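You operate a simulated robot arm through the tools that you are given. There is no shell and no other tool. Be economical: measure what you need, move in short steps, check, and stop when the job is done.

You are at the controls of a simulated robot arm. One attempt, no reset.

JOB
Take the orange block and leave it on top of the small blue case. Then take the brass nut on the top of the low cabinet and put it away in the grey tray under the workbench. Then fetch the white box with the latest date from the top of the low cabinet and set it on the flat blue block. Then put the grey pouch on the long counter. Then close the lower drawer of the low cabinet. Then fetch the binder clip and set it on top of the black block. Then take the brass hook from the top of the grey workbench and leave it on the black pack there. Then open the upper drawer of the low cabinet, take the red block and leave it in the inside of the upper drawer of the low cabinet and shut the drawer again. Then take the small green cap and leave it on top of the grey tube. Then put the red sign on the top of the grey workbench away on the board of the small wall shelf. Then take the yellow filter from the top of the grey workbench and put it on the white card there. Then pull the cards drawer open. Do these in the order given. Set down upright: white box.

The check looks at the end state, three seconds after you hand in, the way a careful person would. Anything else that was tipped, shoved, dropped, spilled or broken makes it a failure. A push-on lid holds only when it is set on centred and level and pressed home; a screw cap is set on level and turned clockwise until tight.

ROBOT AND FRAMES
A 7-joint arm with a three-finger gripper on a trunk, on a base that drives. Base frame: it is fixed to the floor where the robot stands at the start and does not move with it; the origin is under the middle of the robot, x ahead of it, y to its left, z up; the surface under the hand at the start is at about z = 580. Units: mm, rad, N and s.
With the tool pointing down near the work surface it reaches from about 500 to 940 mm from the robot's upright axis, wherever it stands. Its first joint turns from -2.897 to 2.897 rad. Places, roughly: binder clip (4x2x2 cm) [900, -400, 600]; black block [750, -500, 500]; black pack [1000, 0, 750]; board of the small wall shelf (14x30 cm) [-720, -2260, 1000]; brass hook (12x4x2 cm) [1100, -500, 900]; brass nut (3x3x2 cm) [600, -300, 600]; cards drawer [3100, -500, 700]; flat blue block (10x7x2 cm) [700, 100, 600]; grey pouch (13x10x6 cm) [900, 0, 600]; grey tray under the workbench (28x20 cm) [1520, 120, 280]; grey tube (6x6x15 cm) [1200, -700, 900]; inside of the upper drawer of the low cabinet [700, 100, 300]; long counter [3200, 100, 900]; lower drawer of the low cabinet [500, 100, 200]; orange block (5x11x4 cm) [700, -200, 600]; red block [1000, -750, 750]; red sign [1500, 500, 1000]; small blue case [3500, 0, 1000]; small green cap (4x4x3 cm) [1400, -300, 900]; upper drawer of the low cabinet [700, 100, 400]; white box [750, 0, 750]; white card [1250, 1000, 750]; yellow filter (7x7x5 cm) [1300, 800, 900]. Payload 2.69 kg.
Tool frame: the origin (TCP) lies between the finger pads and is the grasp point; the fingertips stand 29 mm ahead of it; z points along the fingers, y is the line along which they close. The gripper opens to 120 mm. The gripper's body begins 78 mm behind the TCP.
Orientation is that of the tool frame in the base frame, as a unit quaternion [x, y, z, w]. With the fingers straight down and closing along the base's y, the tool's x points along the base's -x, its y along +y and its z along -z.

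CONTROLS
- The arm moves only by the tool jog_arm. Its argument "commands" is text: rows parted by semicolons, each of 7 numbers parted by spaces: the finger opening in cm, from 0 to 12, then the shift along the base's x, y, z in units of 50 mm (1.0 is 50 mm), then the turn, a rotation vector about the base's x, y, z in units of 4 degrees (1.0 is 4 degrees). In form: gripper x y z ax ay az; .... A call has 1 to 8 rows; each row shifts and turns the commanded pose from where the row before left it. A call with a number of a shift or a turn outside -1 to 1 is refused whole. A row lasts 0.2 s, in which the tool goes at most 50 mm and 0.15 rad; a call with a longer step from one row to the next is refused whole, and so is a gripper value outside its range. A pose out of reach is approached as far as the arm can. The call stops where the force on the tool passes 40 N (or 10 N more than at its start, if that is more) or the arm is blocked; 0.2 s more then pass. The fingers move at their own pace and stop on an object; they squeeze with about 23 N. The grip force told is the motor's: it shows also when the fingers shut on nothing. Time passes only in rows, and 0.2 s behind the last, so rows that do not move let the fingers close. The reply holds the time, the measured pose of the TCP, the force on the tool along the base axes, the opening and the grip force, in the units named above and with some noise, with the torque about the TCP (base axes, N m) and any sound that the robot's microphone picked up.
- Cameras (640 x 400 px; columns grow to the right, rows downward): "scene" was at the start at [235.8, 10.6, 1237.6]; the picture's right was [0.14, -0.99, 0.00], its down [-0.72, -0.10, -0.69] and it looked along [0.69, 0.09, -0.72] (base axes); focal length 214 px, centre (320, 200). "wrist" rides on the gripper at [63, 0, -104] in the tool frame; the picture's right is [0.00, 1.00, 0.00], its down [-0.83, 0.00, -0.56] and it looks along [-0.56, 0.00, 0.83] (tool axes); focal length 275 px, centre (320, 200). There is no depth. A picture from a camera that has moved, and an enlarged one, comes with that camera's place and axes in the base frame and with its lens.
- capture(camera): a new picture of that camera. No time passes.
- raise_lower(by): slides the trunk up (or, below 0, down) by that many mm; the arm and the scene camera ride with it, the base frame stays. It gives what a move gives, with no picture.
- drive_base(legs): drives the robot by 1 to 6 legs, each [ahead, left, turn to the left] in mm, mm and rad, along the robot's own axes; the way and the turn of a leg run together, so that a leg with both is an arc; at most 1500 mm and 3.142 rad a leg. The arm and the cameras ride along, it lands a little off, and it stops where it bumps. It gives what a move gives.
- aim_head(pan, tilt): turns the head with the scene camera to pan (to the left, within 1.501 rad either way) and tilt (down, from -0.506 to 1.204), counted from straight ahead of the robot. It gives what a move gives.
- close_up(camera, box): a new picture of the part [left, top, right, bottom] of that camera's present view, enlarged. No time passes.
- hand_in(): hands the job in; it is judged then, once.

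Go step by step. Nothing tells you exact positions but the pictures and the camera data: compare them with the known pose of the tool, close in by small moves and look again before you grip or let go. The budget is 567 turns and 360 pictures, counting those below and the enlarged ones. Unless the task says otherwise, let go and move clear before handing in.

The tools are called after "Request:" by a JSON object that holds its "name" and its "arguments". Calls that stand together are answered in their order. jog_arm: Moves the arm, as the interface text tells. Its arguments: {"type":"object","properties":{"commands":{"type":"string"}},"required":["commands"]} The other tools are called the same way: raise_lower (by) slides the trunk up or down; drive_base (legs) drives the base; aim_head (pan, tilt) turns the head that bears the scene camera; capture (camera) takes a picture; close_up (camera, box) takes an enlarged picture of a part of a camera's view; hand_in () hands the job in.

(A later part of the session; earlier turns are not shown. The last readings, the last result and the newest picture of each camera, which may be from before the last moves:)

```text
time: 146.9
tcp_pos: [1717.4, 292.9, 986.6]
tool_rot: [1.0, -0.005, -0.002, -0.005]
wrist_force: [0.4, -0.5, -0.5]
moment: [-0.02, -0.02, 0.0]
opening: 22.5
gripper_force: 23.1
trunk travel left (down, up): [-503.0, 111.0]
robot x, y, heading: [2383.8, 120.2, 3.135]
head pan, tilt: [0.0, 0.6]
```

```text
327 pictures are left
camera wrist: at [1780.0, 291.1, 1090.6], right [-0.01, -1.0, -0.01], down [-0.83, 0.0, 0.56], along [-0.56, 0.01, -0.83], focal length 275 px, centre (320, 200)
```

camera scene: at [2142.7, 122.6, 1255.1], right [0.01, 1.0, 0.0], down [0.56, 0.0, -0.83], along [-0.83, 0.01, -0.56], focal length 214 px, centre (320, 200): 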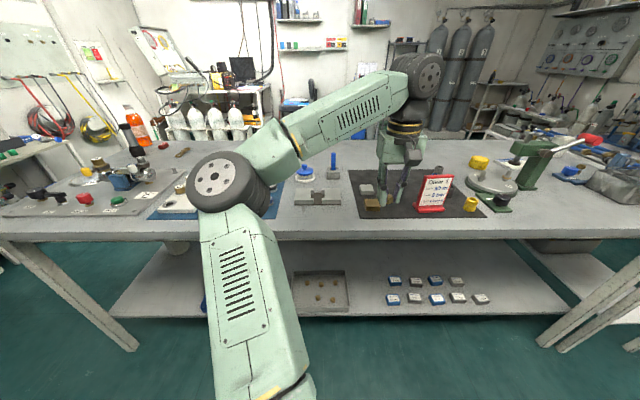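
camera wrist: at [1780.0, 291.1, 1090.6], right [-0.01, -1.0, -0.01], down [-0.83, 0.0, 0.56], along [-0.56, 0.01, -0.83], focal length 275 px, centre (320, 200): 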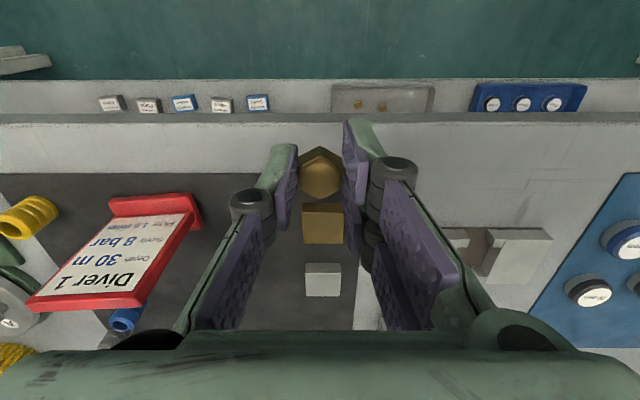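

I see the grey tray on the low shelf, about (1510, 120), under the bench top whose edge is at x≈1710. I'll back off, lower the trunk fully, and reach in beneath the top.

Request:
{"name": "drive_base", "arguments": {"legs": [[-120, 0, 0]]}}

Request:
{"name": "jog_arm", "arguments": {"commands": "0 0 -0.86 0 0 0 0;0 0 -0.86 0 0 0 0;0 0 -0.86 0 0 0 0;0 0 -0.86 0 0 0 0;0 0 0 0 0 0 0"}}

Request:
{"name": "raise_lower", "arguments": {"by": -500}}

Request:
{"name": "aim_head", "arguments": {"pan": 0, "tilt": 0.45}}

Request:
{"name": "capture", "arguments": {"camera": "scene"}}

Request:
{"name": "capture", "arguments": {"camera": "wrist"}}

```text
time: 148.1
tcp_pos: [1837.4, 289.9, 987.4]
tool_rot: [1.0, -0.005, -0.002, -0.005]
wrist_force: [0.3, -0.6, 0.3]
moment: [-0.02, -0.01, -0.03]
opening: 22.5
gripper_force: 23.2
trunk travel left (down, up): [-503.0, 111.0]
robot x, y, heading: [2508.7, 116.8, 3.134]
head pan, tilt: [0.0, 0.6]
```

```text
time: 149.3
tcp_pos: [1837.2, 118.9, 985.1]
tool_rot: [1.0, -0.006, -0.002, -0.005]
wrist_force: [-0.9, 0.3, -0.8]
moment: [-0.02, -0.02, 0.01]
opening: 22.5
gripper_force: 23.1
trunk travel left (down, up): [-503.0, 111.0]
robot x, y, heading: [2506.6, 118.9, 3.133]
head pan, tilt: [0.0, 0.6]
```

```text
refused: -500 is not a number from -400 to 400
```

```text
time: 150.0
tcp_pos: [1836.6, 120.4, 986.0]
tool_rot: [1.0, -0.005, -0.001, -0.004]
wrist_force: [-1.0, -0.7, -0.9]
moment: [-0.01, -0.03, 0.01]
opening: 22.6
gripper_force: 23.2
trunk travel left (down, up): [-503.0, 111.0]
robot x, y, heading: [2503.9, 118.5, 3.129]
head pan, tilt: [0.0, 0.45]
```

```text
326 pictures are left
camera scene: at [2259.2, 121.6, 1268.6], right [0.01, 1.0, 0.0], down [0.44, 0.0, -0.9], along [-0.9, 0.01, -0.44], focal length 214 px, centre (320, 200)
```

scene: 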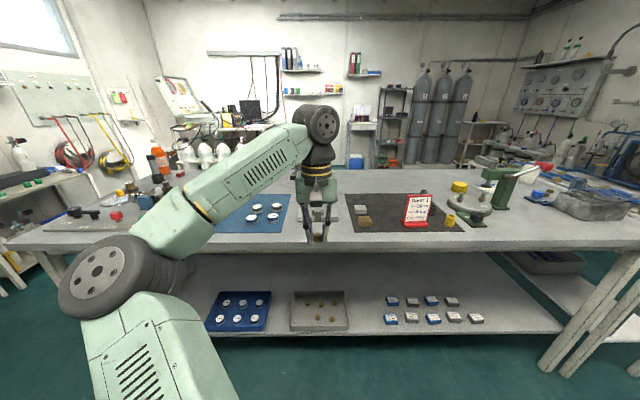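

```text
325 pictures are left
camera wrist: at [1900.9, 118.8, 1089.8], right [-0.01, -1.0, -0.01], down [-0.83, 0.0, 0.56], along [-0.56, 0.01, -0.83], focal length 275 px, centre (320, 200)
```

wrist: 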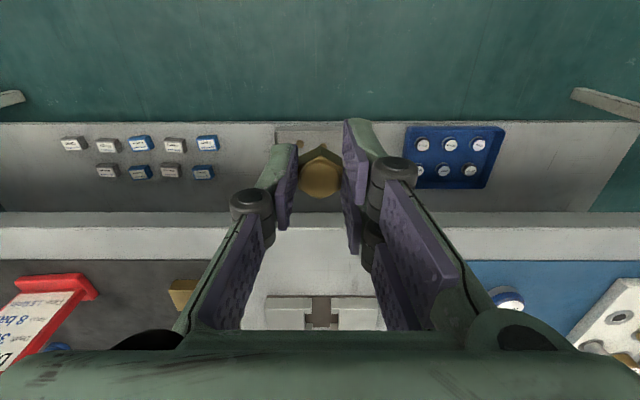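

Request:
{"name": "raise_lower", "arguments": {"by": -250}}

Request:
{"name": "raise_lower", "arguments": {"by": -250}}

Request:
{"name": "capture", "arguments": {"camera": "scene"}}

Request:
{"name": "capture", "arguments": {"camera": "wrist"}}

```text
time: 152.6
tcp_pos: [1838.2, 119.3, 735.9]
tool_rot: [1.0, -0.005, -0.002, -0.005]
wrist_force: [0.3, 0.2, 0.4]
moment: [0.0, -0.01, -0.03]
opening: 22.5
gripper_force: 22.8
trunk travel left (down, up): [-253.0, 361.0]
robot x, y, heading: [2504.4, 119.6, 3.13]
head pan, tilt: [0.0, 0.45]
```

```text
time: 155.4
tcp_pos: [1840.3, 121.2, 570.4]
tool_rot: [1.0, -0.007, -0.005, -0.003]
wrist_force: [-0.3, 0.1, 0.3]
moment: [0.02, 0.04, 0.03]
opening: 22.8
gripper_force: 22.8
trunk travel left (down, up): [-78.0, 535.0]
robot x, y, heading: [2508.4, 121.0, 3.128]
head pan, tilt: [0.0, 0.45]
stopped: the arm was blocked; the commanded pose is now the measured one
```

```text
324 pictures are left
camera scene: at [2262.7, 122.4, 848.1], right [0.01, 1.0, 0.0], down [0.43, -0.01, -0.9], along [-0.9, 0.01, -0.43], focal length 214 px, centre (320, 200)
```

scene: 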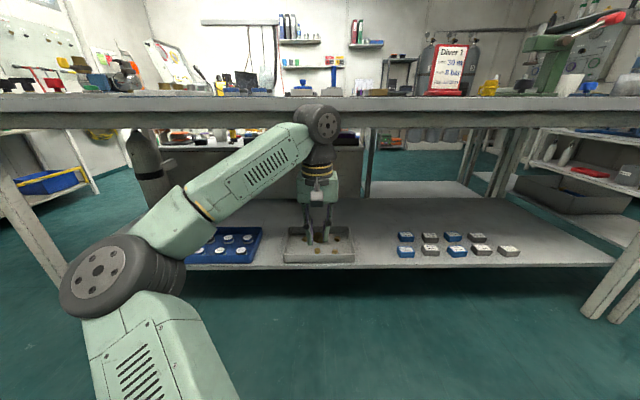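

```text
323 pictures are left
camera wrist: at [1903.4, 120.7, 672.0], right [-0.01, -1.0, -0.01], down [-0.82, 0.0, 0.57], along [-0.57, 0.01, -0.82], focal length 275 px, centre (320, 200)
```

wrist: 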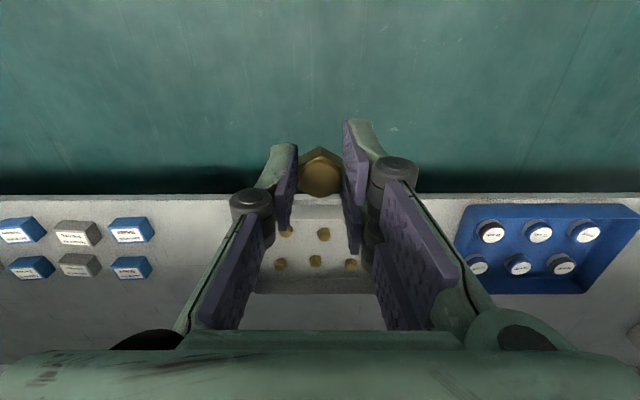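

The trunk was stopped 75 mm early, probably an arm link near the chassis. I'll raise it slightly and lower the hand with the arm instead.

Request:
{"name": "raise_lower", "arguments": {"by": 25}}

Request:
{"name": "jog_arm", "arguments": {"commands": "0 0 0 -0.8 0 0 0;0 0 0 -0.8 0 0 0;0 0 0 -0.8 0 0 0;0 0 0 -0.8 0 0 0;0 0 0 -0.8 0 0 0;0 0 0 0 0 0 0"}}

Request:
{"name": "capture", "arguments": {"camera": "scene"}}

```text
time: 156.1
tcp_pos: [1839.2, 122.5, 587.5]
tool_rot: [1.0, -0.007, -0.003, -0.003]
wrist_force: [0.1, -0.5, 0.4]
moment: [0.04, 0.02, 0.0]
opening: 22.7
gripper_force: 23.1
trunk travel left (down, up): [-103.0, 510.0]
robot x, y, heading: [2505.8, 120.8, 3.132]
head pan, tilt: [0.0, 0.45]
```

```text
time: 157.5
tcp_pos: [1837.0, 120.7, 388.3]
tool_rot: [1.0, -0.007, -0.003, -0.004]
wrist_force: [0.4, 0.0, -1.5]
moment: [0.04, -0.01, 0.01]
opening: 22.8
gripper_force: 23.0
trunk travel left (down, up): [-103.0, 510.0]
robot x, y, heading: [2508.5, 118.4, 3.129]
head pan, tilt: [0.0, 0.45]
```

```text
322 pictures are left
camera scene: at [2259.2, 121.6, 869.2], right [0.01, 1.0, 0.0], down [0.44, 0.0, -0.9], along [-0.9, 0.01, -0.44], focal length 214 px, centre (320, 200)
```

scene: 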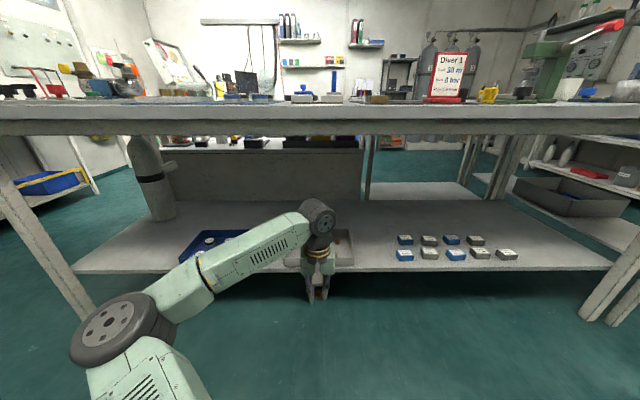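

Request:
{"name": "drive_base", "arguments": {"legs": [[170, 0, 0]]}}

Request:
{"name": "jog_arm", "arguments": {"commands": "0 -0.8 0 0 0 0 0;0 -0.8 0 0 0 0 0;0 -0.8 0 0 0 0 0;0 -0.6 0 0 0 0 0;0 0 0 0 0 0 0"}}

Request:
{"name": "capture", "arguments": {"camera": "scene"}}

Request:
{"name": "capture", "arguments": {"camera": "wrist"}}

```text
time: 159.0
tcp_pos: [1667.1, 122.7, 388.2]
tool_rot: [1.0, -0.007, -0.003, -0.004]
wrist_force: [0.0, -0.3, -0.4]
moment: [-0.02, 0.0, 0.02]
opening: 22.5
gripper_force: 22.6
trunk travel left (down, up): [-103.0, 510.0]
robot x, y, heading: [2339.7, 123.2, 3.132]
head pan, tilt: [0.0, 0.45]
```

```text
time: 160.2
tcp_pos: [1517.3, 123.0, 390.1]
tool_rot: [1.0, -0.007, -0.003, -0.002]
wrist_force: [0.2, 0.0, -0.7]
moment: [0.0, 0.0, 0.02]
opening: 22.7
gripper_force: 23.2
trunk travel left (down, up): [-103.0, 510.0]
robot x, y, heading: [2339.9, 121.8, 3.126]
head pan, tilt: [0.0, 0.45]
```

```text
321 pictures are left
camera scene: at [2089.9, 123.2, 869.2], right [0.01, 1.0, 0.0], down [0.44, 0.0, -0.9], along [-0.9, 0.01, -0.44], focal length 214 px, centre (320, 200)
```

scene: 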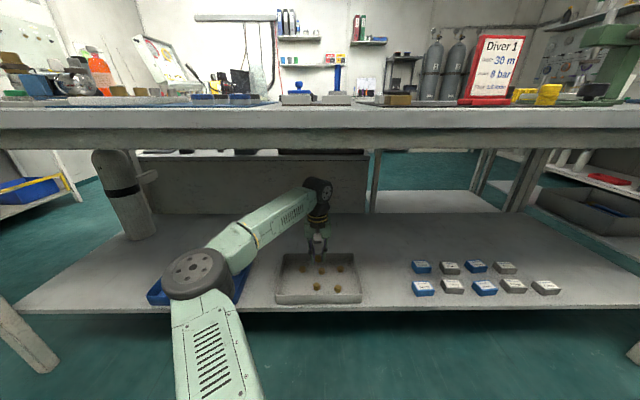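

```text
320 pictures are left
camera wrist: at [1580.8, 121.7, 493.2], right [-0.01, -1.0, -0.01], down [-0.83, 0.0, 0.56], along [-0.56, 0.01, -0.83], focal length 275 px, centre (320, 200)
```

wrist: 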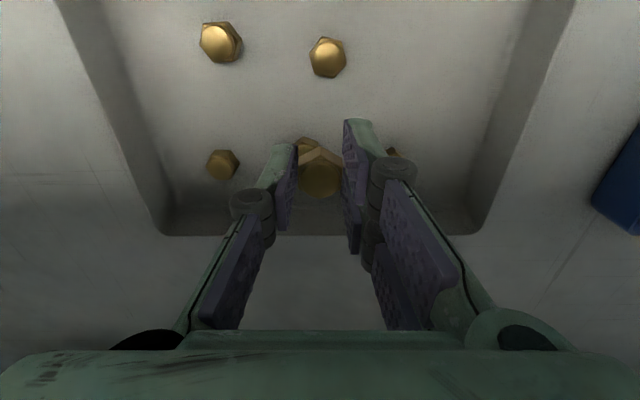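

The tray holds five nuts; the front right part, about (1550, 45), is free. I'll move there and lower.

Request:
{"name": "jog_arm", "arguments": {"commands": "0 0.33 -0.78 0 0 0 0;0 0.33 -0.78 0 0 0 0;0 0 0 -0.8 0 0 0;0 0 0 -0.8 0 0 0;0 0 0 0 0 0 0"}}

Request:
{"name": "capture", "arguments": {"camera": "wrist"}}

Request:
{"name": "close_up", "arguments": {"camera": "scene", "box": [240, 220, 400, 320]}}

```text
time: 161.4
tcp_pos: [1550.5, 43.7, 311.1]
tool_rot: [1.0, -0.007, -0.002, -0.004]
wrist_force: [-0.5, 0.0, -0.1]
moment: [-0.05, 0.02, -0.04]
opening: 22.7
gripper_force: 23.3
trunk travel left (down, up): [-103.0, 510.0]
robot x, y, heading: [2337.7, 120.5, 3.133]
head pan, tilt: [0.0, 0.45]
```

```text
319 pictures are left
camera wrist: at [1613.7, 43.4, 414.0], right [-0.01, -1.0, -0.01], down [-0.83, 0.0, 0.56], along [-0.56, 0.01, -0.83], focal length 275 px, centre (320, 200)
```

wrist: 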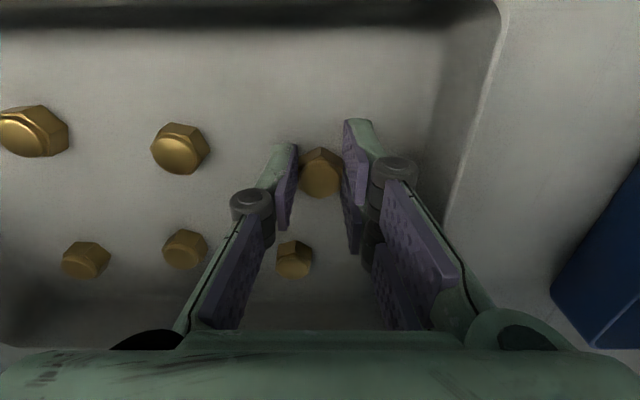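

```text
4.00 times, centred on (320, 270) of scene
camera zoom: at [2089.9, 123.2, 869.2], right [0.01, 1.0, 0.0], down [0.44, 0.0, -0.9], along [-0.9, 0.01, -0.44], focal length 858 px, centre (320, -80)
```

zoom: 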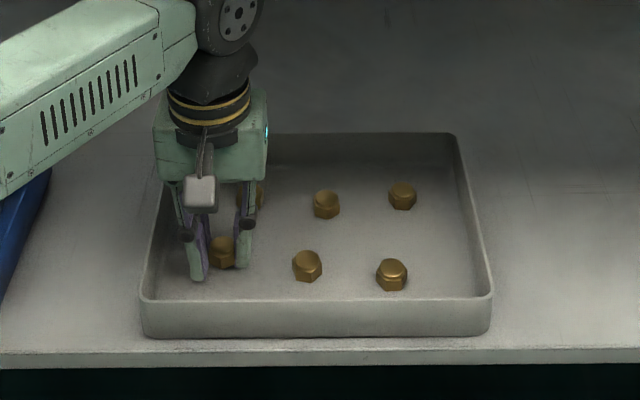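

Good spot. I'll lower it to touch the tray floor.

Request:
{"name": "jog_arm", "arguments": {"commands": "0 0 0 -0.1 0 0 0;0 0 0 -0.1 0 0 0;0 0 0 -0.1 0 0 0;0 0 0 -0.1 0 0 0;0 0 0 0 0 0 0"}}

Request:
{"name": "close_up", "arguments": {"camera": "scene", "box": [260, 250, 340, 300]}}

```text
time: 162.2
tcp_pos: [1549.4, 44.3, 302.0]
tool_rot: [1.0, -0.007, -0.007, -0.003]
wrist_force: [7.8, -0.7, 21.5]
moment: [-0.25, -0.54, 0.07]
opening: 22.7
gripper_force: 23.6
trunk travel left (down, up): [-103.0, 510.0]
robot x, y, heading: [2339.5, 122.7, 3.132]
head pan, tilt: [0.0, 0.45]
stopped in row 4: the force on the tool passed its limit at 46 N (the readings are from after the stop); the commanded pose is now the measured one
```

```text
8.00 times, centred on (300, 275) of scene
camera zoom: at [2091.1, 123.3, 869.7], right [0.01, 1.0, 0.0], down [0.43, 0.0, -0.9], along [-0.9, 0.01, -0.43], focal length 1716 px, centre (480, -400)
```

zoom: 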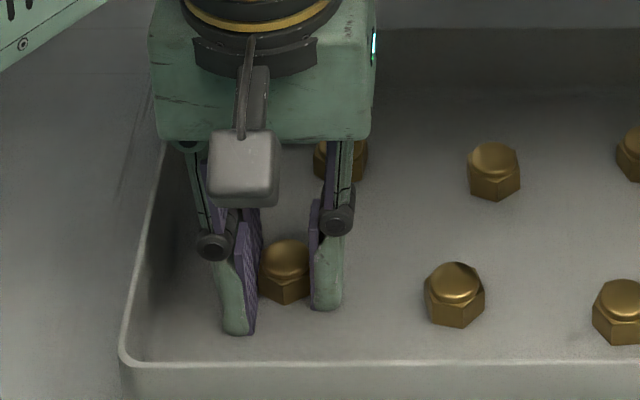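

Contact. I'll release and withdraw the way I came.

Request:
{"name": "jog_arm", "arguments": {"commands": "4 0 0 0.04 0 0 0;4 0 0 0 0 0 0;4 0 0 0 0 0 0;4 0 0 0.6 0 0 0;4 0 0 0.8 0 0 0;4 0 0 0.3 0 0 0;4 0 0 0 0 0 0"}}

Request:
{"name": "capture", "arguments": {"camera": "wrist"}}

Request:
{"name": "jog_arm", "arguments": {"commands": "4 0.8 0.3 0 0 0 0;4 0.8 0.3 0 0 0 0;4 0.8 0.3 0 0 0 0;4 0.6 0.3 0 0 0 0;4 0 0 0 0 0 0"}}

Request:
{"name": "drive_base", "arguments": {"legs": [[-180, 0, 0]]}}

Request:
{"name": "capture", "arguments": {"camera": "scene"}}

```text
time: 163.8
tcp_pos: [1549.2, 45.0, 386.3]
tool_rot: [1.0, -0.007, -0.006, -0.003]
wrist_force: [-1.1, 0.2, 0.3]
moment: [0.02, -0.03, -0.01]
opening: 40.3
gripper_force: 0.0
trunk travel left (down, up): [-103.0, 510.0]
robot x, y, heading: [2336.6, 121.7, 3.136]
head pan, tilt: [0.0, 0.45]
```

```text
316 pictures are left
camera wrist: at [1613.2, 43.6, 488.2], right [-0.01, -1.0, -0.01], down [-0.83, 0.01, 0.56], along [-0.56, 0.01, -0.83], focal length 275 px, centre (320, 200)
```

wrist: 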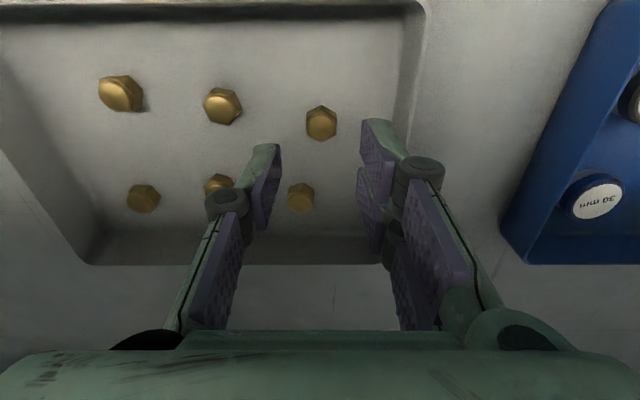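

```text
time: 165.0
tcp_pos: [1699.9, 102.7, 386.4]
tool_rot: [1.0, -0.007, -0.005, -0.002]
wrist_force: [-0.3, -0.3, 0.1]
moment: [0.0, 0.0, -0.02]
opening: 40.0
gripper_force: 0.1
trunk travel left (down, up): [-103.0, 510.0]
robot x, y, heading: [2331.6, 118.5, 3.133]
head pan, tilt: [0.0, 0.45]
```

```text
time: 166.5
tcp_pos: [1880.7, 100.1, 386.1]
tool_rot: [1.0, -0.007, -0.005, -0.002]
wrist_force: [-0.1, 0.1, -1.0]
moment: [-0.03, 0.04, -0.01]
opening: 40.2
gripper_force: 0.0
trunk travel left (down, up): [-103.0, 510.0]
robot x, y, heading: [2518.8, 117.2, 3.131]
head pan, tilt: [0.0, 0.45]
```

```text
315 pictures are left
camera scene: at [2271.5, 121.4, 869.2], right [0.01, 1.0, 0.0], down [0.44, 0.0, -0.9], along [-0.9, 0.01, -0.44], focal length 214 px, centre (320, 200)
```

scene: 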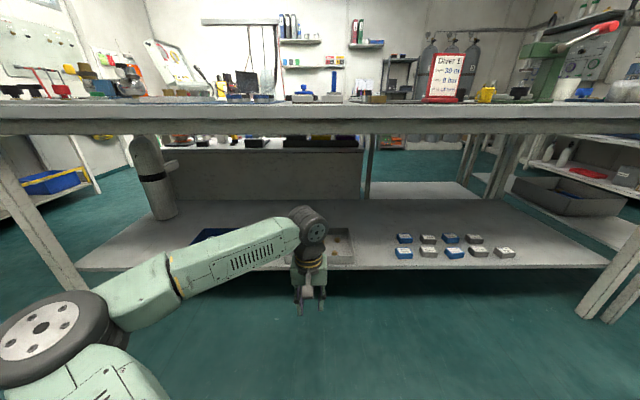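

The nut lies in the tray with the others. I'll raise up and drive back to the cabinet side, travelling along the aisle facing -x, then turning.

Request:
{"name": "raise_lower", "arguments": {"by": 395}}

Request:
{"name": "jog_arm", "arguments": {"commands": "4 0 0 0.9 0 0 0;4 0 0 0.9 0 0 0;4 0 0 0.9 0 0 0;4 0 0 0.9 0 0 0;4 0 0 0 0 0 0"}}

Request:
{"name": "drive_base", "arguments": {"legs": [[0, 1500, 0], [0, 90, 0.01], [1300, 0, 0], [1250, 0, 0], [0, 0, -3.13]]}}

```text
time: 170.3
tcp_pos: [1880.1, 99.4, 781.6]
tool_rot: [1.0, -0.007, -0.005, -0.003]
wrist_force: [-0.4, -0.2, -0.3]
moment: [0.0, 0.02, 0.01]
opening: 39.9
gripper_force: 0.1
trunk travel left (down, up): [-498.0, 115.0]
robot x, y, heading: [2520.7, 121.6, 3.135]
head pan, tilt: [0.0, 0.45]
```

```text
time: 171.5
tcp_pos: [1881.8, 98.8, 965.9]
tool_rot: [1.0, -0.007, -0.006, -0.003]
wrist_force: [0.3, 1.2, 0.5]
moment: [0.02, -0.01, 0.03]
opening: 40.0
gripper_force: 0.1
trunk travel left (down, up): [-498.0, 115.0]
robot x, y, heading: [2517.7, 118.8, 3.133]
head pan, tilt: [0.0, 0.45]
```

```text
time: 204.1
tcp_pos: [573.5, -1445.0, 963.0]
tool_rot: [0.004, 1.0, -0.003, 0.005]
wrist_force: [-0.9, -0.4, 0.0]
moment: [-0.02, 0.01, 0.03]
opening: 40.1
gripper_force: 0.1
trunk travel left (down, up): [-498.0, 115.0]
robot x, y, heading: [-65.3, -1471.7, -0.002]
head pan, tilt: [0.0, 0.45]
```

Next is the white box. I'll return in front of the cabinet and read the three dates.

Request:
{"name": "drive_base", "arguments": {"legs": [[0, 1450, 0]]}}

Request:
{"name": "aim_head", "arguments": {"pan": 0, "tilt": 0.8}}

Request:
{"name": "capture", "arguments": {"camera": "scene"}}

Request:
{"name": "capture", "arguments": {"camera": "wrist"}}

```text
time: 215.6
tcp_pos: [571.9, 17.2, 963.1]
tool_rot: [0.0, 1.0, -0.003, 0.005]
wrist_force: [0.2, 0.0, -0.3]
moment: [0.0, -0.01, 0.03]
opening: 40.0
gripper_force: 0.0
trunk travel left (down, up): [-498.0, 115.0]
robot x, y, heading: [-67.1, -13.5, 0.006]
head pan, tilt: [0.0, 0.45]
```

```text
time: 216.4
tcp_pos: [572.2, 17.0, 962.9]
tool_rot: [-0.001, 1.0, -0.003, 0.006]
wrist_force: [0.7, 0.2, -0.6]
moment: [0.0, 0.0, -0.02]
opening: 39.7
gripper_force: 0.1
trunk travel left (down, up): [-498.0, 115.0]
robot x, y, heading: [-66.7, -11.6, 0.004]
head pan, tilt: [0.0, 0.799]
```

```text
314 pictures are left
camera scene: at [172.2, -10.8, 1233.9], right [0.01, -1.0, 0.0], down [-0.72, 0.0, -0.7], along [0.7, 0.0, -0.72], focal length 214 px, centre (320, 200)
```

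scene: 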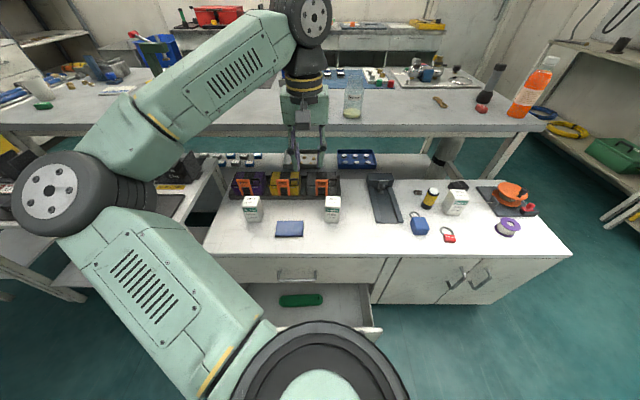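

```text
313 pictures are left
camera wrist: at [508.4, 18.2, 1066.6], right [-0.01, 1.0, -0.01], down [0.83, 0.01, 0.56], along [0.56, 0.0, -0.83], focal length 275 px, centre (320, 200)
```

wrist: 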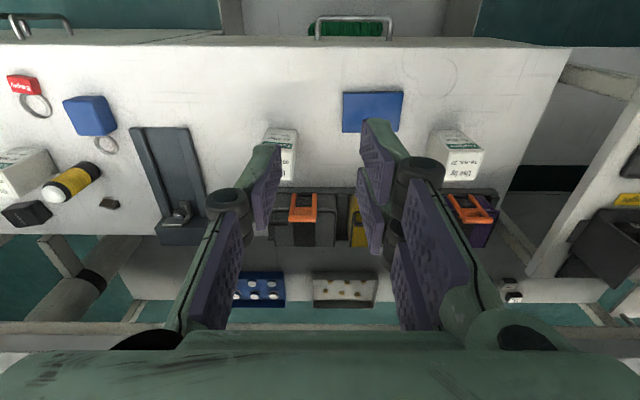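

Request:
{"name": "close_up", "arguments": {"camera": "scene", "box": [230, 190, 270, 225]}}

Request:
{"name": "close_up", "arguments": {"camera": "scene", "box": [310, 190, 350, 225]}}

Request:
{"name": "close_up", "arguments": {"camera": "scene", "box": [435, 180, 475, 215]}}

Request:
{"name": "close_up", "arguments": {"camera": "scene", "box": [240, 190, 360, 260]}}

```text
11.43 times, centred on (250, 208) of scene
camera zoom: at [172.2, -10.8, 1233.9], right [0.01, -1.0, 0.0], down [-0.72, 0.0, -0.7], along [0.7, 0.0, -0.72], focal length 2451 px, centre (1120, 114)
```

zoom: 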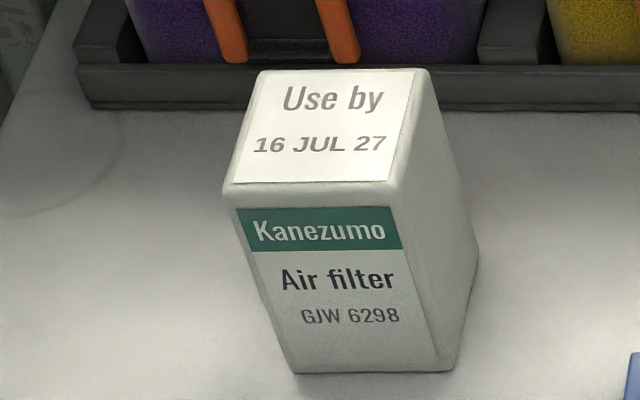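

```text
11.43 times, centred on (330, 208) of scene
camera zoom: at [172.2, -10.8, 1233.9], right [0.01, -1.0, 0.0], down [-0.72, 0.0, -0.7], along [0.7, 0.0, -0.72], focal length 2451 px, centre (206, 114)
```

zoom: 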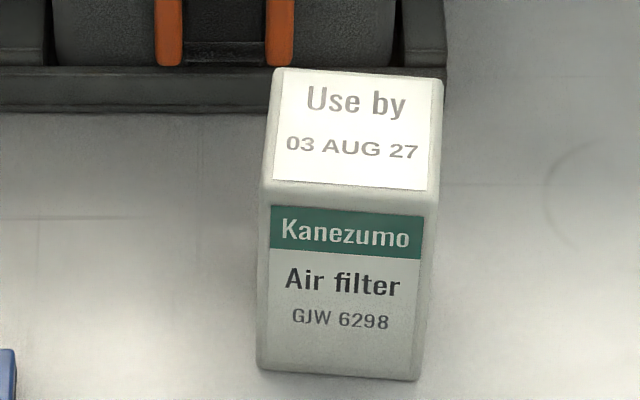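

```text
11.43 times, centred on (455, 198) of scene
camera zoom: at [172.2, -10.8, 1233.9], right [0.01, -1.0, 0.0], down [-0.72, 0.0, -0.7], along [0.7, 0.0, -0.72], focal length 2451 px, centre (-1223, 229)
```

zoom: 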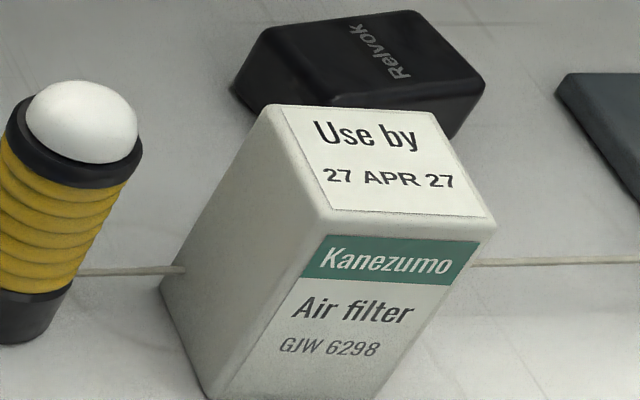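

```text
5.33 times, centred on (300, 225) of scene
camera zoom: at [172.2, -10.8, 1233.9], right [0.01, -1.0, 0.0], down [-0.72, 0.0, -0.7], along [0.7, 0.0, -0.72], focal length 1144 px, centre (427, 67)
```

zoom: 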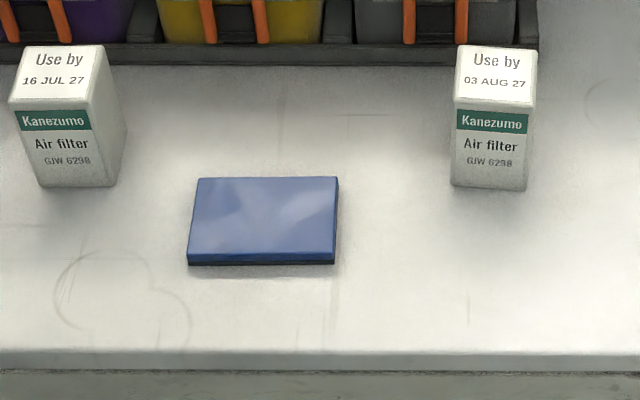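

The AUG 27 box is the latest; it stands at about (715,-57), yawed about -5°, 86 mm tall. I'll move above it and check.

Request:
{"name": "jog_arm", "arguments": {"commands": "8 0.572 -0.296 -0.652 0 0 -0.65;8 0.572 -0.296 -0.652 0 0 -0.65;8 0.572 -0.296 -0.652 0 0 0;8 0.572 -0.296 -0.652 0 0 0;8 0.572 -0.296 -0.652 0 0 0;8 0 0 0 0 0 0"}}

Request:
{"name": "capture", "arguments": {"camera": "wrist"}}

```text
time: 217.8
tcp_pos: [714.6, -57.1, 799.8]
tool_rot: [0.045, 0.999, -0.003, 0.005]
wrist_force: [0.1, -0.6, -0.4]
moment: [0.05, 0.01, 0.01]
opening: 79.9
gripper_force: 0.0
trunk travel left (down, up): [-498.0, 115.0]
robot x, y, heading: [-63.6, -12.2, 0.003]
head pan, tilt: [0.0, 0.799]
```

```text
308 pictures are left
camera wrist: at [650.6, -50.8, 903.4], right [0.09, 1.0, -0.01], down [0.82, -0.07, 0.56], along [0.56, -0.05, -0.83], focal length 275 px, centre (320, 200)
```

wrist: 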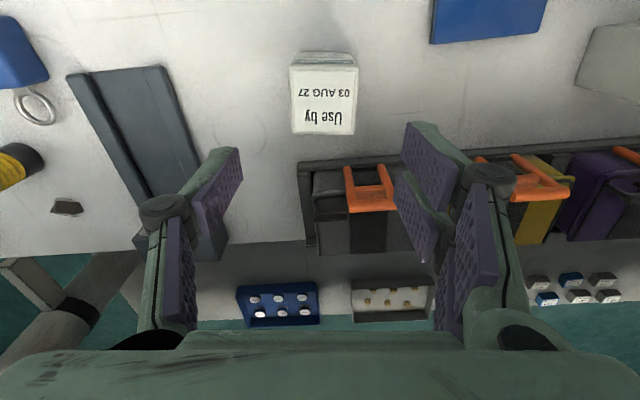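

Request:
{"name": "jog_arm", "arguments": {"commands": "8 -0.02 0.02 -0.84 0 0 0;8 -0.02 0.02 -0.84 0 0 0;8 -0.02 0.02 -0.84 0 0 0;8 0 0 -0.84 0 0 0;8 0 0 0 0 0 0;0 0 0 0 0 0 0;0 0 0 0 0 0 0;0 0 0 0 0 0 0"}}

Request:
{"name": "capture", "arguments": {"camera": "wrist"}}

```text
time: 219.6
tcp_pos: [711.7, -52.6, 631.7]
tool_rot: [0.045, 0.999, -0.004, 0.005]
wrist_force: [-0.6, -0.6, 0.2]
moment: [-0.05, -0.01, -0.01]
opening: 56.0
gripper_force: 22.7
trunk travel left (down, up): [-498.0, 115.0]
robot x, y, heading: [-61.7, -10.5, 0.005]
head pan, tilt: [0.0, 0.799]
```

```text
307 pictures are left
camera wrist: at [647.1, -46.6, 734.8], right [0.09, 1.0, -0.01], down [0.82, -0.07, 0.56], along [0.56, -0.05, -0.83], focal length 275 px, centre (320, 200)
```

wrist: 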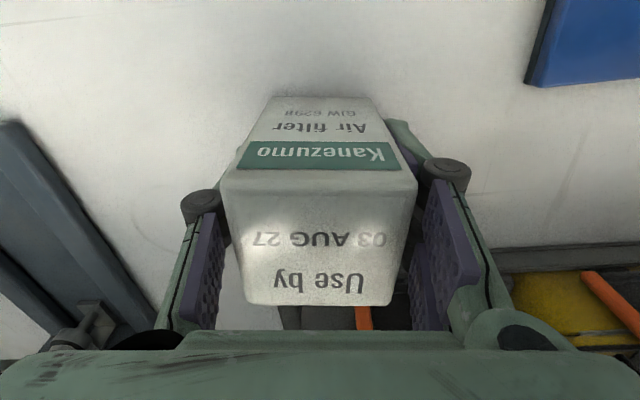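

Box gripped. The flat blue block is centred at about (645, 100). I'll lift, carry it above and look.

Request:
{"name": "jog_arm", "arguments": {"commands": "0 0 0 0.9 0 0 0;0 0 0 0.9 0 0 0;0 -0.33 0.75 0 0 0 0.65;0 -0.33 0.75 0 0 0 0.65;0 -0.34 0.76 0 0 0 0;0 -0.34 0.8 0 0 0 0;0 0 0 0 0 0 0"}}

Request:
{"name": "capture", "arguments": {"camera": "wrist"}}

Request:
{"name": "close_up", "arguments": {"camera": "scene", "box": [240, 170, 360, 250]}}

```text
time: 221.2
tcp_pos: [645.0, 99.0, 721.8]
tool_rot: [0.001, 1.0, -0.003, 0.005]
wrist_force: [0.9, 0.2, -1.9]
moment: [0.01, -0.02, 0.02]
opening: 55.8
gripper_force: 23.0
trunk travel left (down, up): [-498.0, 115.0]
robot x, y, heading: [-63.2, -11.5, 0.006]
head pan, tilt: [0.0, 0.799]
```

```text
306 pictures are left
camera wrist: at [580.6, 99.7, 824.1], right [0.0, 1.0, -0.01], down [0.83, 0.01, 0.56], along [0.56, 0.0, -0.83], focal length 275 px, centre (320, 200)
```

wrist: 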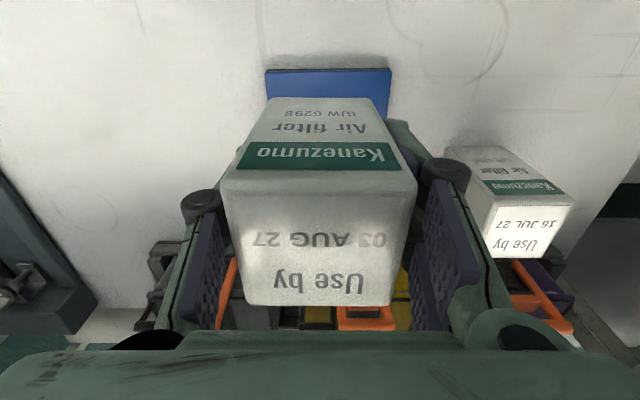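

```text
5.00 times, centred on (300, 210) of scene
camera zoom: at [172.2, -10.7, 1233.8], right [0.01, -1.0, 0.0], down [-0.72, 0.0, -0.7], along [0.7, 0.0, -0.72], focal length 1072 px, centre (420, 150)
```

zoom: 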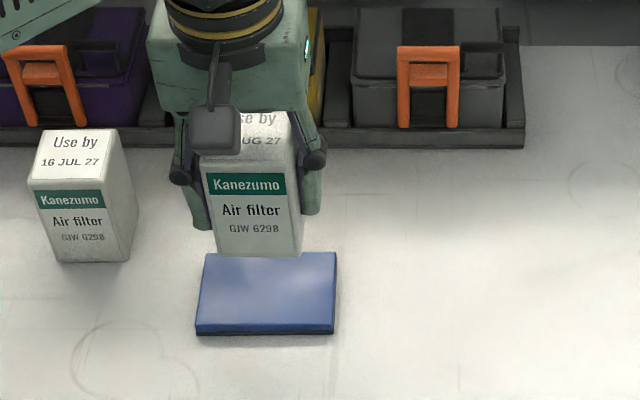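

Request:
{"name": "jog_arm", "arguments": {"commands": "0 0.06 0.08 -0.6 0 0 0;0 0 0 -0.6 0 0 0;0 0 0 -0.12 0 0 0;0 0 0 0 0 0 0"}}

Request:
{"name": "close_up", "arguments": {"camera": "scene", "box": [260, 200, 340, 250]}}

```text
time: 222.2
tcp_pos: [646.7, 103.1, 655.7]
tool_rot: [0.0, 1.0, -0.003, 0.005]
wrist_force: [-0.4, -0.2, -2.9]
moment: [0.01, 0.01, -0.01]
opening: 55.8
gripper_force: 22.8
trunk travel left (down, up): [-498.0, 115.0]
robot x, y, heading: [-66.7, -9.6, 0.007]
head pan, tilt: [0.0, 0.799]
```

```text
8.00 times, centred on (300, 225) of scene
camera zoom: at [172.3, -10.8, 1233.8], right [0.01, -1.0, 0.0], down [-0.72, 0.0, -0.7], along [0.7, 0.0, -0.72], focal length 1716 px, centre (480, 0)
```

zoom: 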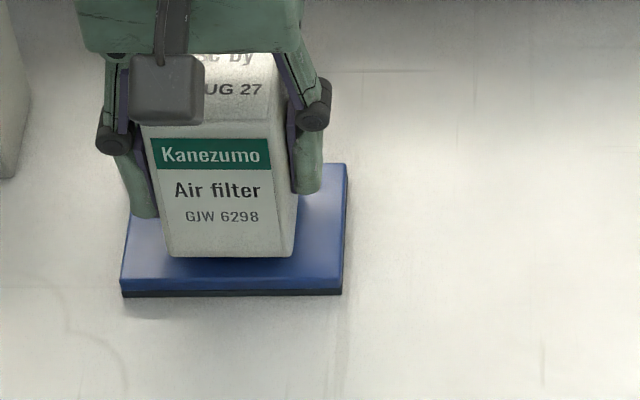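

Request:
{"name": "jog_arm", "arguments": {"commands": "0 -0.04 0 -0.05 0 0 0;0 0 0 -0.04 0 0 0;0 0 0 0 0 0 0"}}

```text
time: 223.0
tcp_pos: [646.0, 103.3, 651.4]
tool_rot: [0.0, 1.0, -0.002, 0.005]
wrist_force: [0.9, -0.2, -2.0]
moment: [-0.05, -0.02, 0.01]
opening: 55.6
gripper_force: 22.9
trunk travel left (down, up): [-498.0, 115.0]
robot x, y, heading: [-68.0, -11.5, 0.005]
head pan, tilt: [0.0, 0.799]
```

Request:
{"name": "jog_arm", "arguments": {"commands": "0 0 0 -0.04 0 0 0;0 0 0 -0.04 0 0 0;0 0 0 0 0 0 0"}}

```text
time: 223.8
tcp_pos: [645.8, 103.9, 647.1]
tool_rot: [-0.001, 1.0, -0.003, 0.005]
wrist_force: [0.0, -1.0, -1.5]
moment: [0.01, 0.0, 0.0]
opening: 55.4
gripper_force: 23.0
trunk travel left (down, up): [-498.0, 115.0]
robot x, y, heading: [-64.6, -7.3, 0.009]
head pan, tilt: [0.0, 0.799]
```

Request:
{"name": "jog_arm", "arguments": {"commands": "0 0 0 -0.04 0 0 0;0 0 0 -0.03 0 0 0;0 0 0 0 0 0 0"}}

Request:
{"name": "close_up", "arguments": {"camera": "scene", "box": [260, 200, 340, 250]}}

```text
time: 224.6
tcp_pos: [646.2, 103.8, 645.0]
tool_rot: [-0.002, 1.0, -0.003, 0.006]
wrist_force: [0.6, 0.2, 4.3]
moment: [0.02, 0.05, 0.03]
opening: 55.6
gripper_force: 23.3
trunk travel left (down, up): [-498.0, 115.0]
robot x, y, heading: [-66.4, -12.7, 0.012]
head pan, tilt: [0.0, 0.799]
```

```text
8.00 times, centred on (300, 225) of scene
camera zoom: at [172.0, -10.8, 1233.9], right [0.01, -1.0, 0.0], down [-0.72, 0.0, -0.7], along [0.7, 0.0, -0.72], focal length 1716 px, centre (480, 0)
```

zoom: 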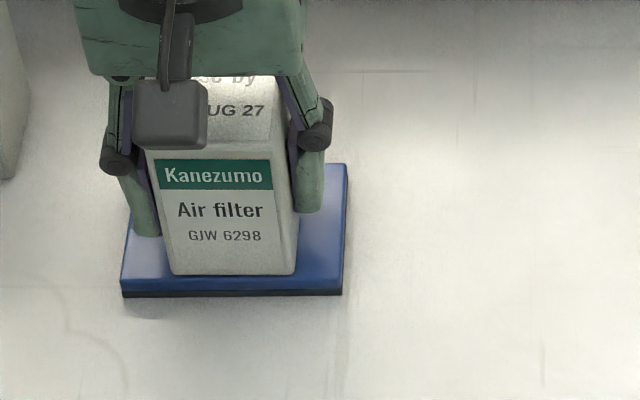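

Request:
{"name": "jog_arm", "arguments": {"commands": "0 0 0 0.1 0 0 0;0 0.08 0 0 0 0 0;0 0 0 -0.07 0 0 0;0 0 0 -0.04 0 0 0;0 0 0 0 0 0 0"}}

Request:
{"name": "close_up", "arguments": {"camera": "scene", "box": [260, 200, 340, 250]}}

```text
time: 225.8
tcp_pos: [650.0, 105.2, 644.5]
tool_rot: [-0.001, 1.0, -0.002, 0.007]
wrist_force: [-0.6, 0.7, 8.2]
moment: [-0.03, 0.13, 0.02]
opening: 55.7
gripper_force: 22.5
trunk travel left (down, up): [-498.0, 115.0]
robot x, y, heading: [-65.1, -13.9, 0.008]
head pan, tilt: [0.0, 0.799]
```

```text
8.00 times, centred on (300, 225) of scene
camera zoom: at [171.6, -10.8, 1234.1], right [0.01, -1.0, 0.0], down [-0.72, 0.0, -0.7], along [0.7, 0.0, -0.72], focal length 1716 px, centre (480, 0)
```

zoom: 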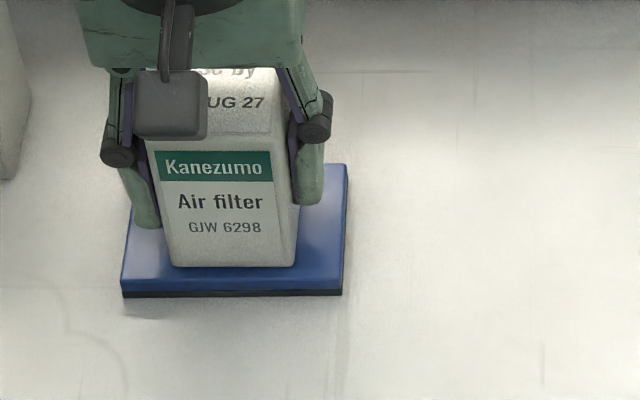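

Well centred on the block. I'll release and lift.

Request:
{"name": "jog_arm", "arguments": {"commands": "0 0 0 0.02 0 0 0;8 0 0 0 0 0 0;8 0 0 0 0 0 0;8 0 0 0.3 0 0 0;8 0 0 0.9 0 0 0;8 0 0 0.9 0 0 0;8 0 0 0.9 0 0 0;8 0 0 0 0 0 0"}}

Request:
{"name": "capture", "arguments": {"camera": "wrist"}}

Request:
{"name": "capture", "arguments": {"camera": "scene"}}

```text
time: 227.6
tcp_pos: [651.7, 102.5, 794.5]
tool_rot: [-0.001, 1.0, -0.003, 0.005]
wrist_force: [-0.6, -0.2, 0.9]
moment: [-0.01, 0.01, 0.01]
opening: 80.2
gripper_force: 0.0
trunk travel left (down, up): [-498.0, 115.0]
robot x, y, heading: [-66.6, -12.3, 0.008]
head pan, tilt: [0.0, 0.799]
```

```text
301 pictures are left
camera wrist: at [587.6, 103.3, 897.4], right [-0.01, 1.0, -0.01], down [0.83, 0.01, 0.56], along [0.56, 0.0, -0.83], focal length 275 px, centre (320, 200)
```

wrist: 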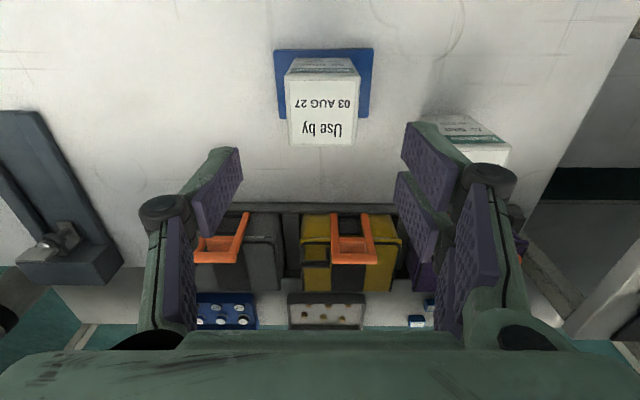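

```text
300 pictures are left
camera scene: at [172.1, -10.8, 1233.8], right [0.01, -1.0, 0.0], down [-0.72, 0.0, -0.7], along [0.7, 0.0, -0.72], focal length 214 px, centre (320, 200)
```

scene: 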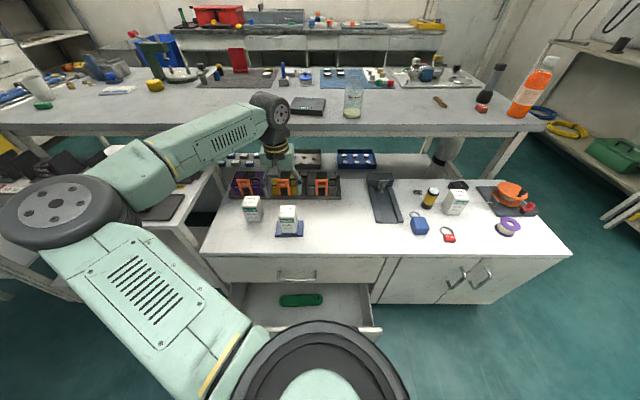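

The box stands on the flat blue block. Next is the grey pouch in the rack behind; I'll move above it for a close look.

Request:
{"name": "drive_base", "arguments": {"legs": [[60, 0, 0]]}}

Request:
{"name": "jog_arm", "arguments": {"commands": "10 0.2 -0.6 0.6 0 0 0;10 0.2 -0.6 0.6 0 0 0;10 0.2 -0.6 0 0 0 0;10 0.2 -0.4 0 0 0 0;10 0 0 0 0 0 0"}}

Request:
{"name": "capture", "arguments": {"camera": "wrist"}}

Request:
{"name": "close_up", "arguments": {"camera": "scene", "box": [220, 150, 380, 250]}}

```text
time: 228.6
tcp_pos: [710.4, 103.0, 792.9]
tool_rot: [-0.001, 1.0, -0.002, 0.004]
wrist_force: [-0.1, -0.1, -0.6]
moment: [-0.02, 0.01, 0.01]
opening: 80.2
gripper_force: 0.1
trunk travel left (down, up): [-498.0, 115.0]
robot x, y, heading: [-1.3, -12.1, 0.003]
head pan, tilt: [0.0, 0.799]
```

```text
time: 229.8
tcp_pos: [750.7, -6.2, 852.2]
tool_rot: [0.0, 1.0, -0.003, 0.005]
wrist_force: [-0.7, 0.5, 0.1]
moment: [0.01, -0.04, -0.02]
opening: 100.1
gripper_force: 0.1
trunk travel left (down, up): [-498.0, 115.0]
robot x, y, heading: [-6.0, -12.4, 0.007]
head pan, tilt: [0.0, 0.799]
```

```text
299 pictures are left
camera wrist: at [686.5, -6.8, 955.6], right [-0.01, 1.0, -0.01], down [0.83, 0.01, 0.56], along [0.56, 0.0, -0.83], focal length 275 px, centre (320, 200)
```

wrist: 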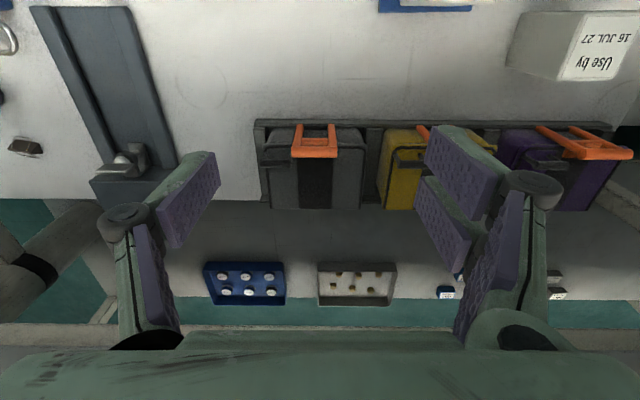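

```text
4.00 times, centred on (300, 200) of scene
camera zoom: at [231.7, -10.4, 1233.8], right [0.01, -1.0, 0.0], down [-0.72, 0.0, -0.7], along [0.7, 0.0, -0.72], focal length 858 px, centre (400, 200)
```

zoom: 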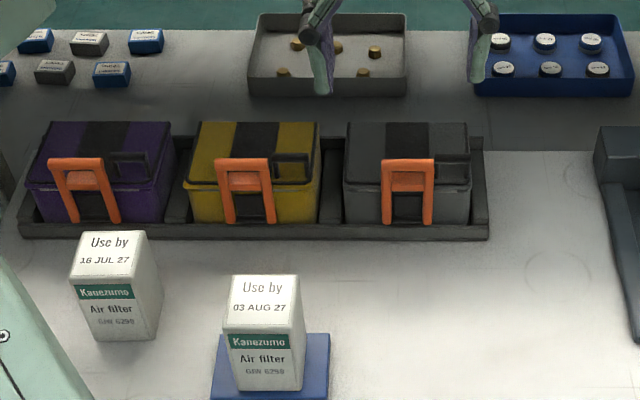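

Request:
{"name": "close_up", "arguments": {"camera": "scene", "box": [296, 172, 344, 202]}}

Request:
{"name": "close_up", "arguments": {"camera": "wrist", "box": [240, 105, 400, 220]}}

```text
13.33 times, centred on (320, 187) of scene
camera zoom: at [231.7, -10.4, 1233.8], right [0.01, -1.0, 0.0], down [-0.72, 0.0, -0.7], along [0.7, 0.0, -0.72], focal length 2860 px, centre (320, 373)
```

zoom: 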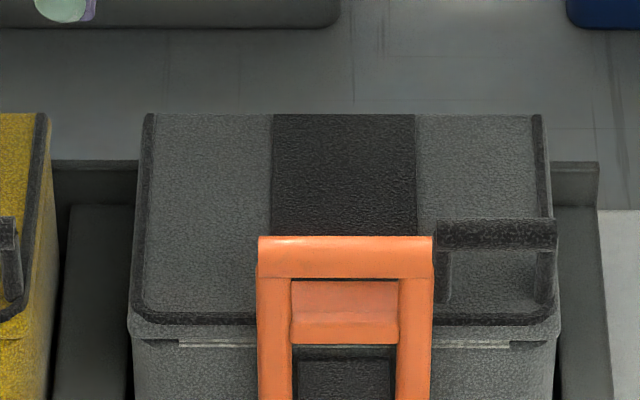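

```text
3.48 times, centred on (320, 162) of wrist
camera zoom: at [686.5, -6.8, 955.6], right [-0.01, 1.0, -0.01], down [0.83, 0.01, 0.56], along [0.56, 0.0, -0.83], focal length 958 px, centre (320, 330)
```

zoom: 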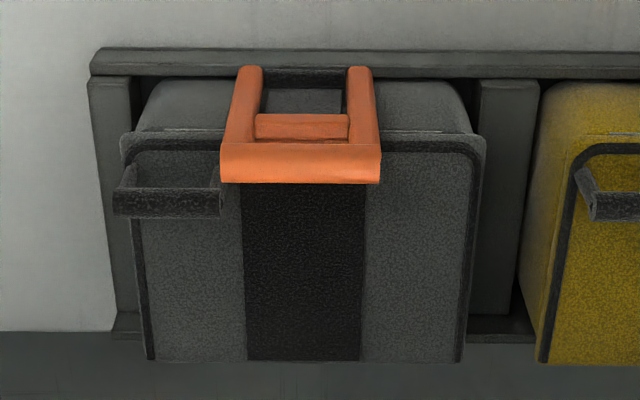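

The grey pouch is ~125 mm wide (y), ~95 mm deep (x), with an orange handle in front. It must be gripped along x, so I'll yaw the tool by 90°.

Request:
{"name": "jog_arm", "arguments": {"commands": "12 0.2 0 0 0 0 1;12 0.2 0 0 0 0 1;12 0.2 0 0 0 0 1;12 0.2 0 0 0 0 1;12 0.2 0 0 0 0 1;12 0.2 0 0 0 0 1;12 0.2 0 0 0 0 1;12 0.2 0 0 0 0 1"}}

Request:
{"name": "jog_arm", "arguments": {"commands": "12 0 0 0 0 0 1;12 0 0 0 0 0 1;12 0 0 0 0 0 1;12 0 0 0 0 0 1;12 0 0 0 0 0 1;12 0 0 0 0 0 1;12 0 0 0 0 0 1;12 0 0 0 0 0 1"}}

Request:
{"name": "jog_arm", "arguments": {"commands": "12 0 0 0 0 0 1;12 0 0 0 0 0 1;12 0 0 0 0 0 1;12 0 0 0 0 0 1;12 0 0 0 0 0 1;12 0 0 0 0 0 1;12 0 0 0 0 0 0.5;12 0 0 0 0 0 0"}}

Request:
{"name": "capture", "arguments": {"camera": "wrist"}}

```text
time: 231.6
tcp_pos: [831.5, -6.5, 853.6]
tool_rot: [-0.277, 0.961, -0.001, 0.006]
wrist_force: [-0.6, -0.3, -0.1]
moment: [-0.01, -0.01, -0.01]
opening: 120.0
gripper_force: 0.0
trunk travel left (down, up): [-498.0, 115.0]
robot x, y, heading: [-7.9, -9.0, 0.002]
head pan, tilt: [0.0, 0.799]
```

```text
time: 233.4
tcp_pos: [830.9, -7.4, 853.1]
tool_rot: [-0.531, 0.848, 0.001, 0.006]
wrist_force: [0.2, -0.3, 0.8]
moment: [-0.04, 0.0, 0.02]
opening: 120.1
gripper_force: 0.1
trunk travel left (down, up): [-498.0, 115.0]
robot x, y, heading: [-9.2, -12.0, 0.001]
head pan, tilt: [0.0, 0.799]
```

```text
time: 235.2
tcp_pos: [830.7, -7.2, 853.5]
tool_rot: [0.707, -0.707, -0.002, -0.007]
wrist_force: [0.6, -0.5, 0.2]
moment: [-0.02, -0.01, 0.01]
opening: 119.9
gripper_force: 0.1
trunk travel left (down, up): [-498.0, 115.0]
robot x, y, heading: [-3.9, -13.8, 0.007]
head pan, tilt: [0.0, 0.799]
```

```text
295 pictures are left
camera wrist: at [831.2, -70.2, 956.7], right [-1.0, -0.01, -0.01], down [-0.01, 0.83, 0.56], along [0.0, 0.56, -0.83], focal length 275 px, centre (320, 200)
```

wrist: 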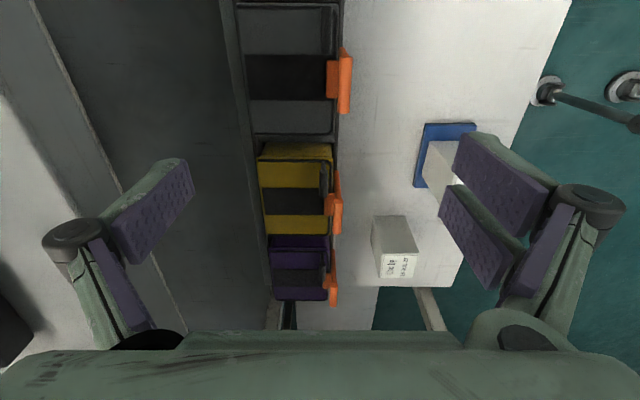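

Request:
{"name": "close_up", "arguments": {"camera": "wrist", "box": [200, 0, 400, 150]}}

```text
2.67 times, centred on (300, 75) of wrist
camera zoom: at [831.2, -70.2, 956.7], right [-1.0, -0.01, -0.01], down [-0.01, 0.83, 0.56], along [0.0, 0.56, -0.83], focal length 734 px, centre (373, 533)
```

zoom: 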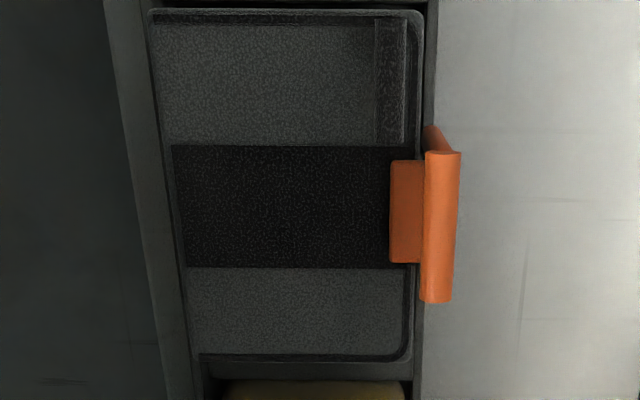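

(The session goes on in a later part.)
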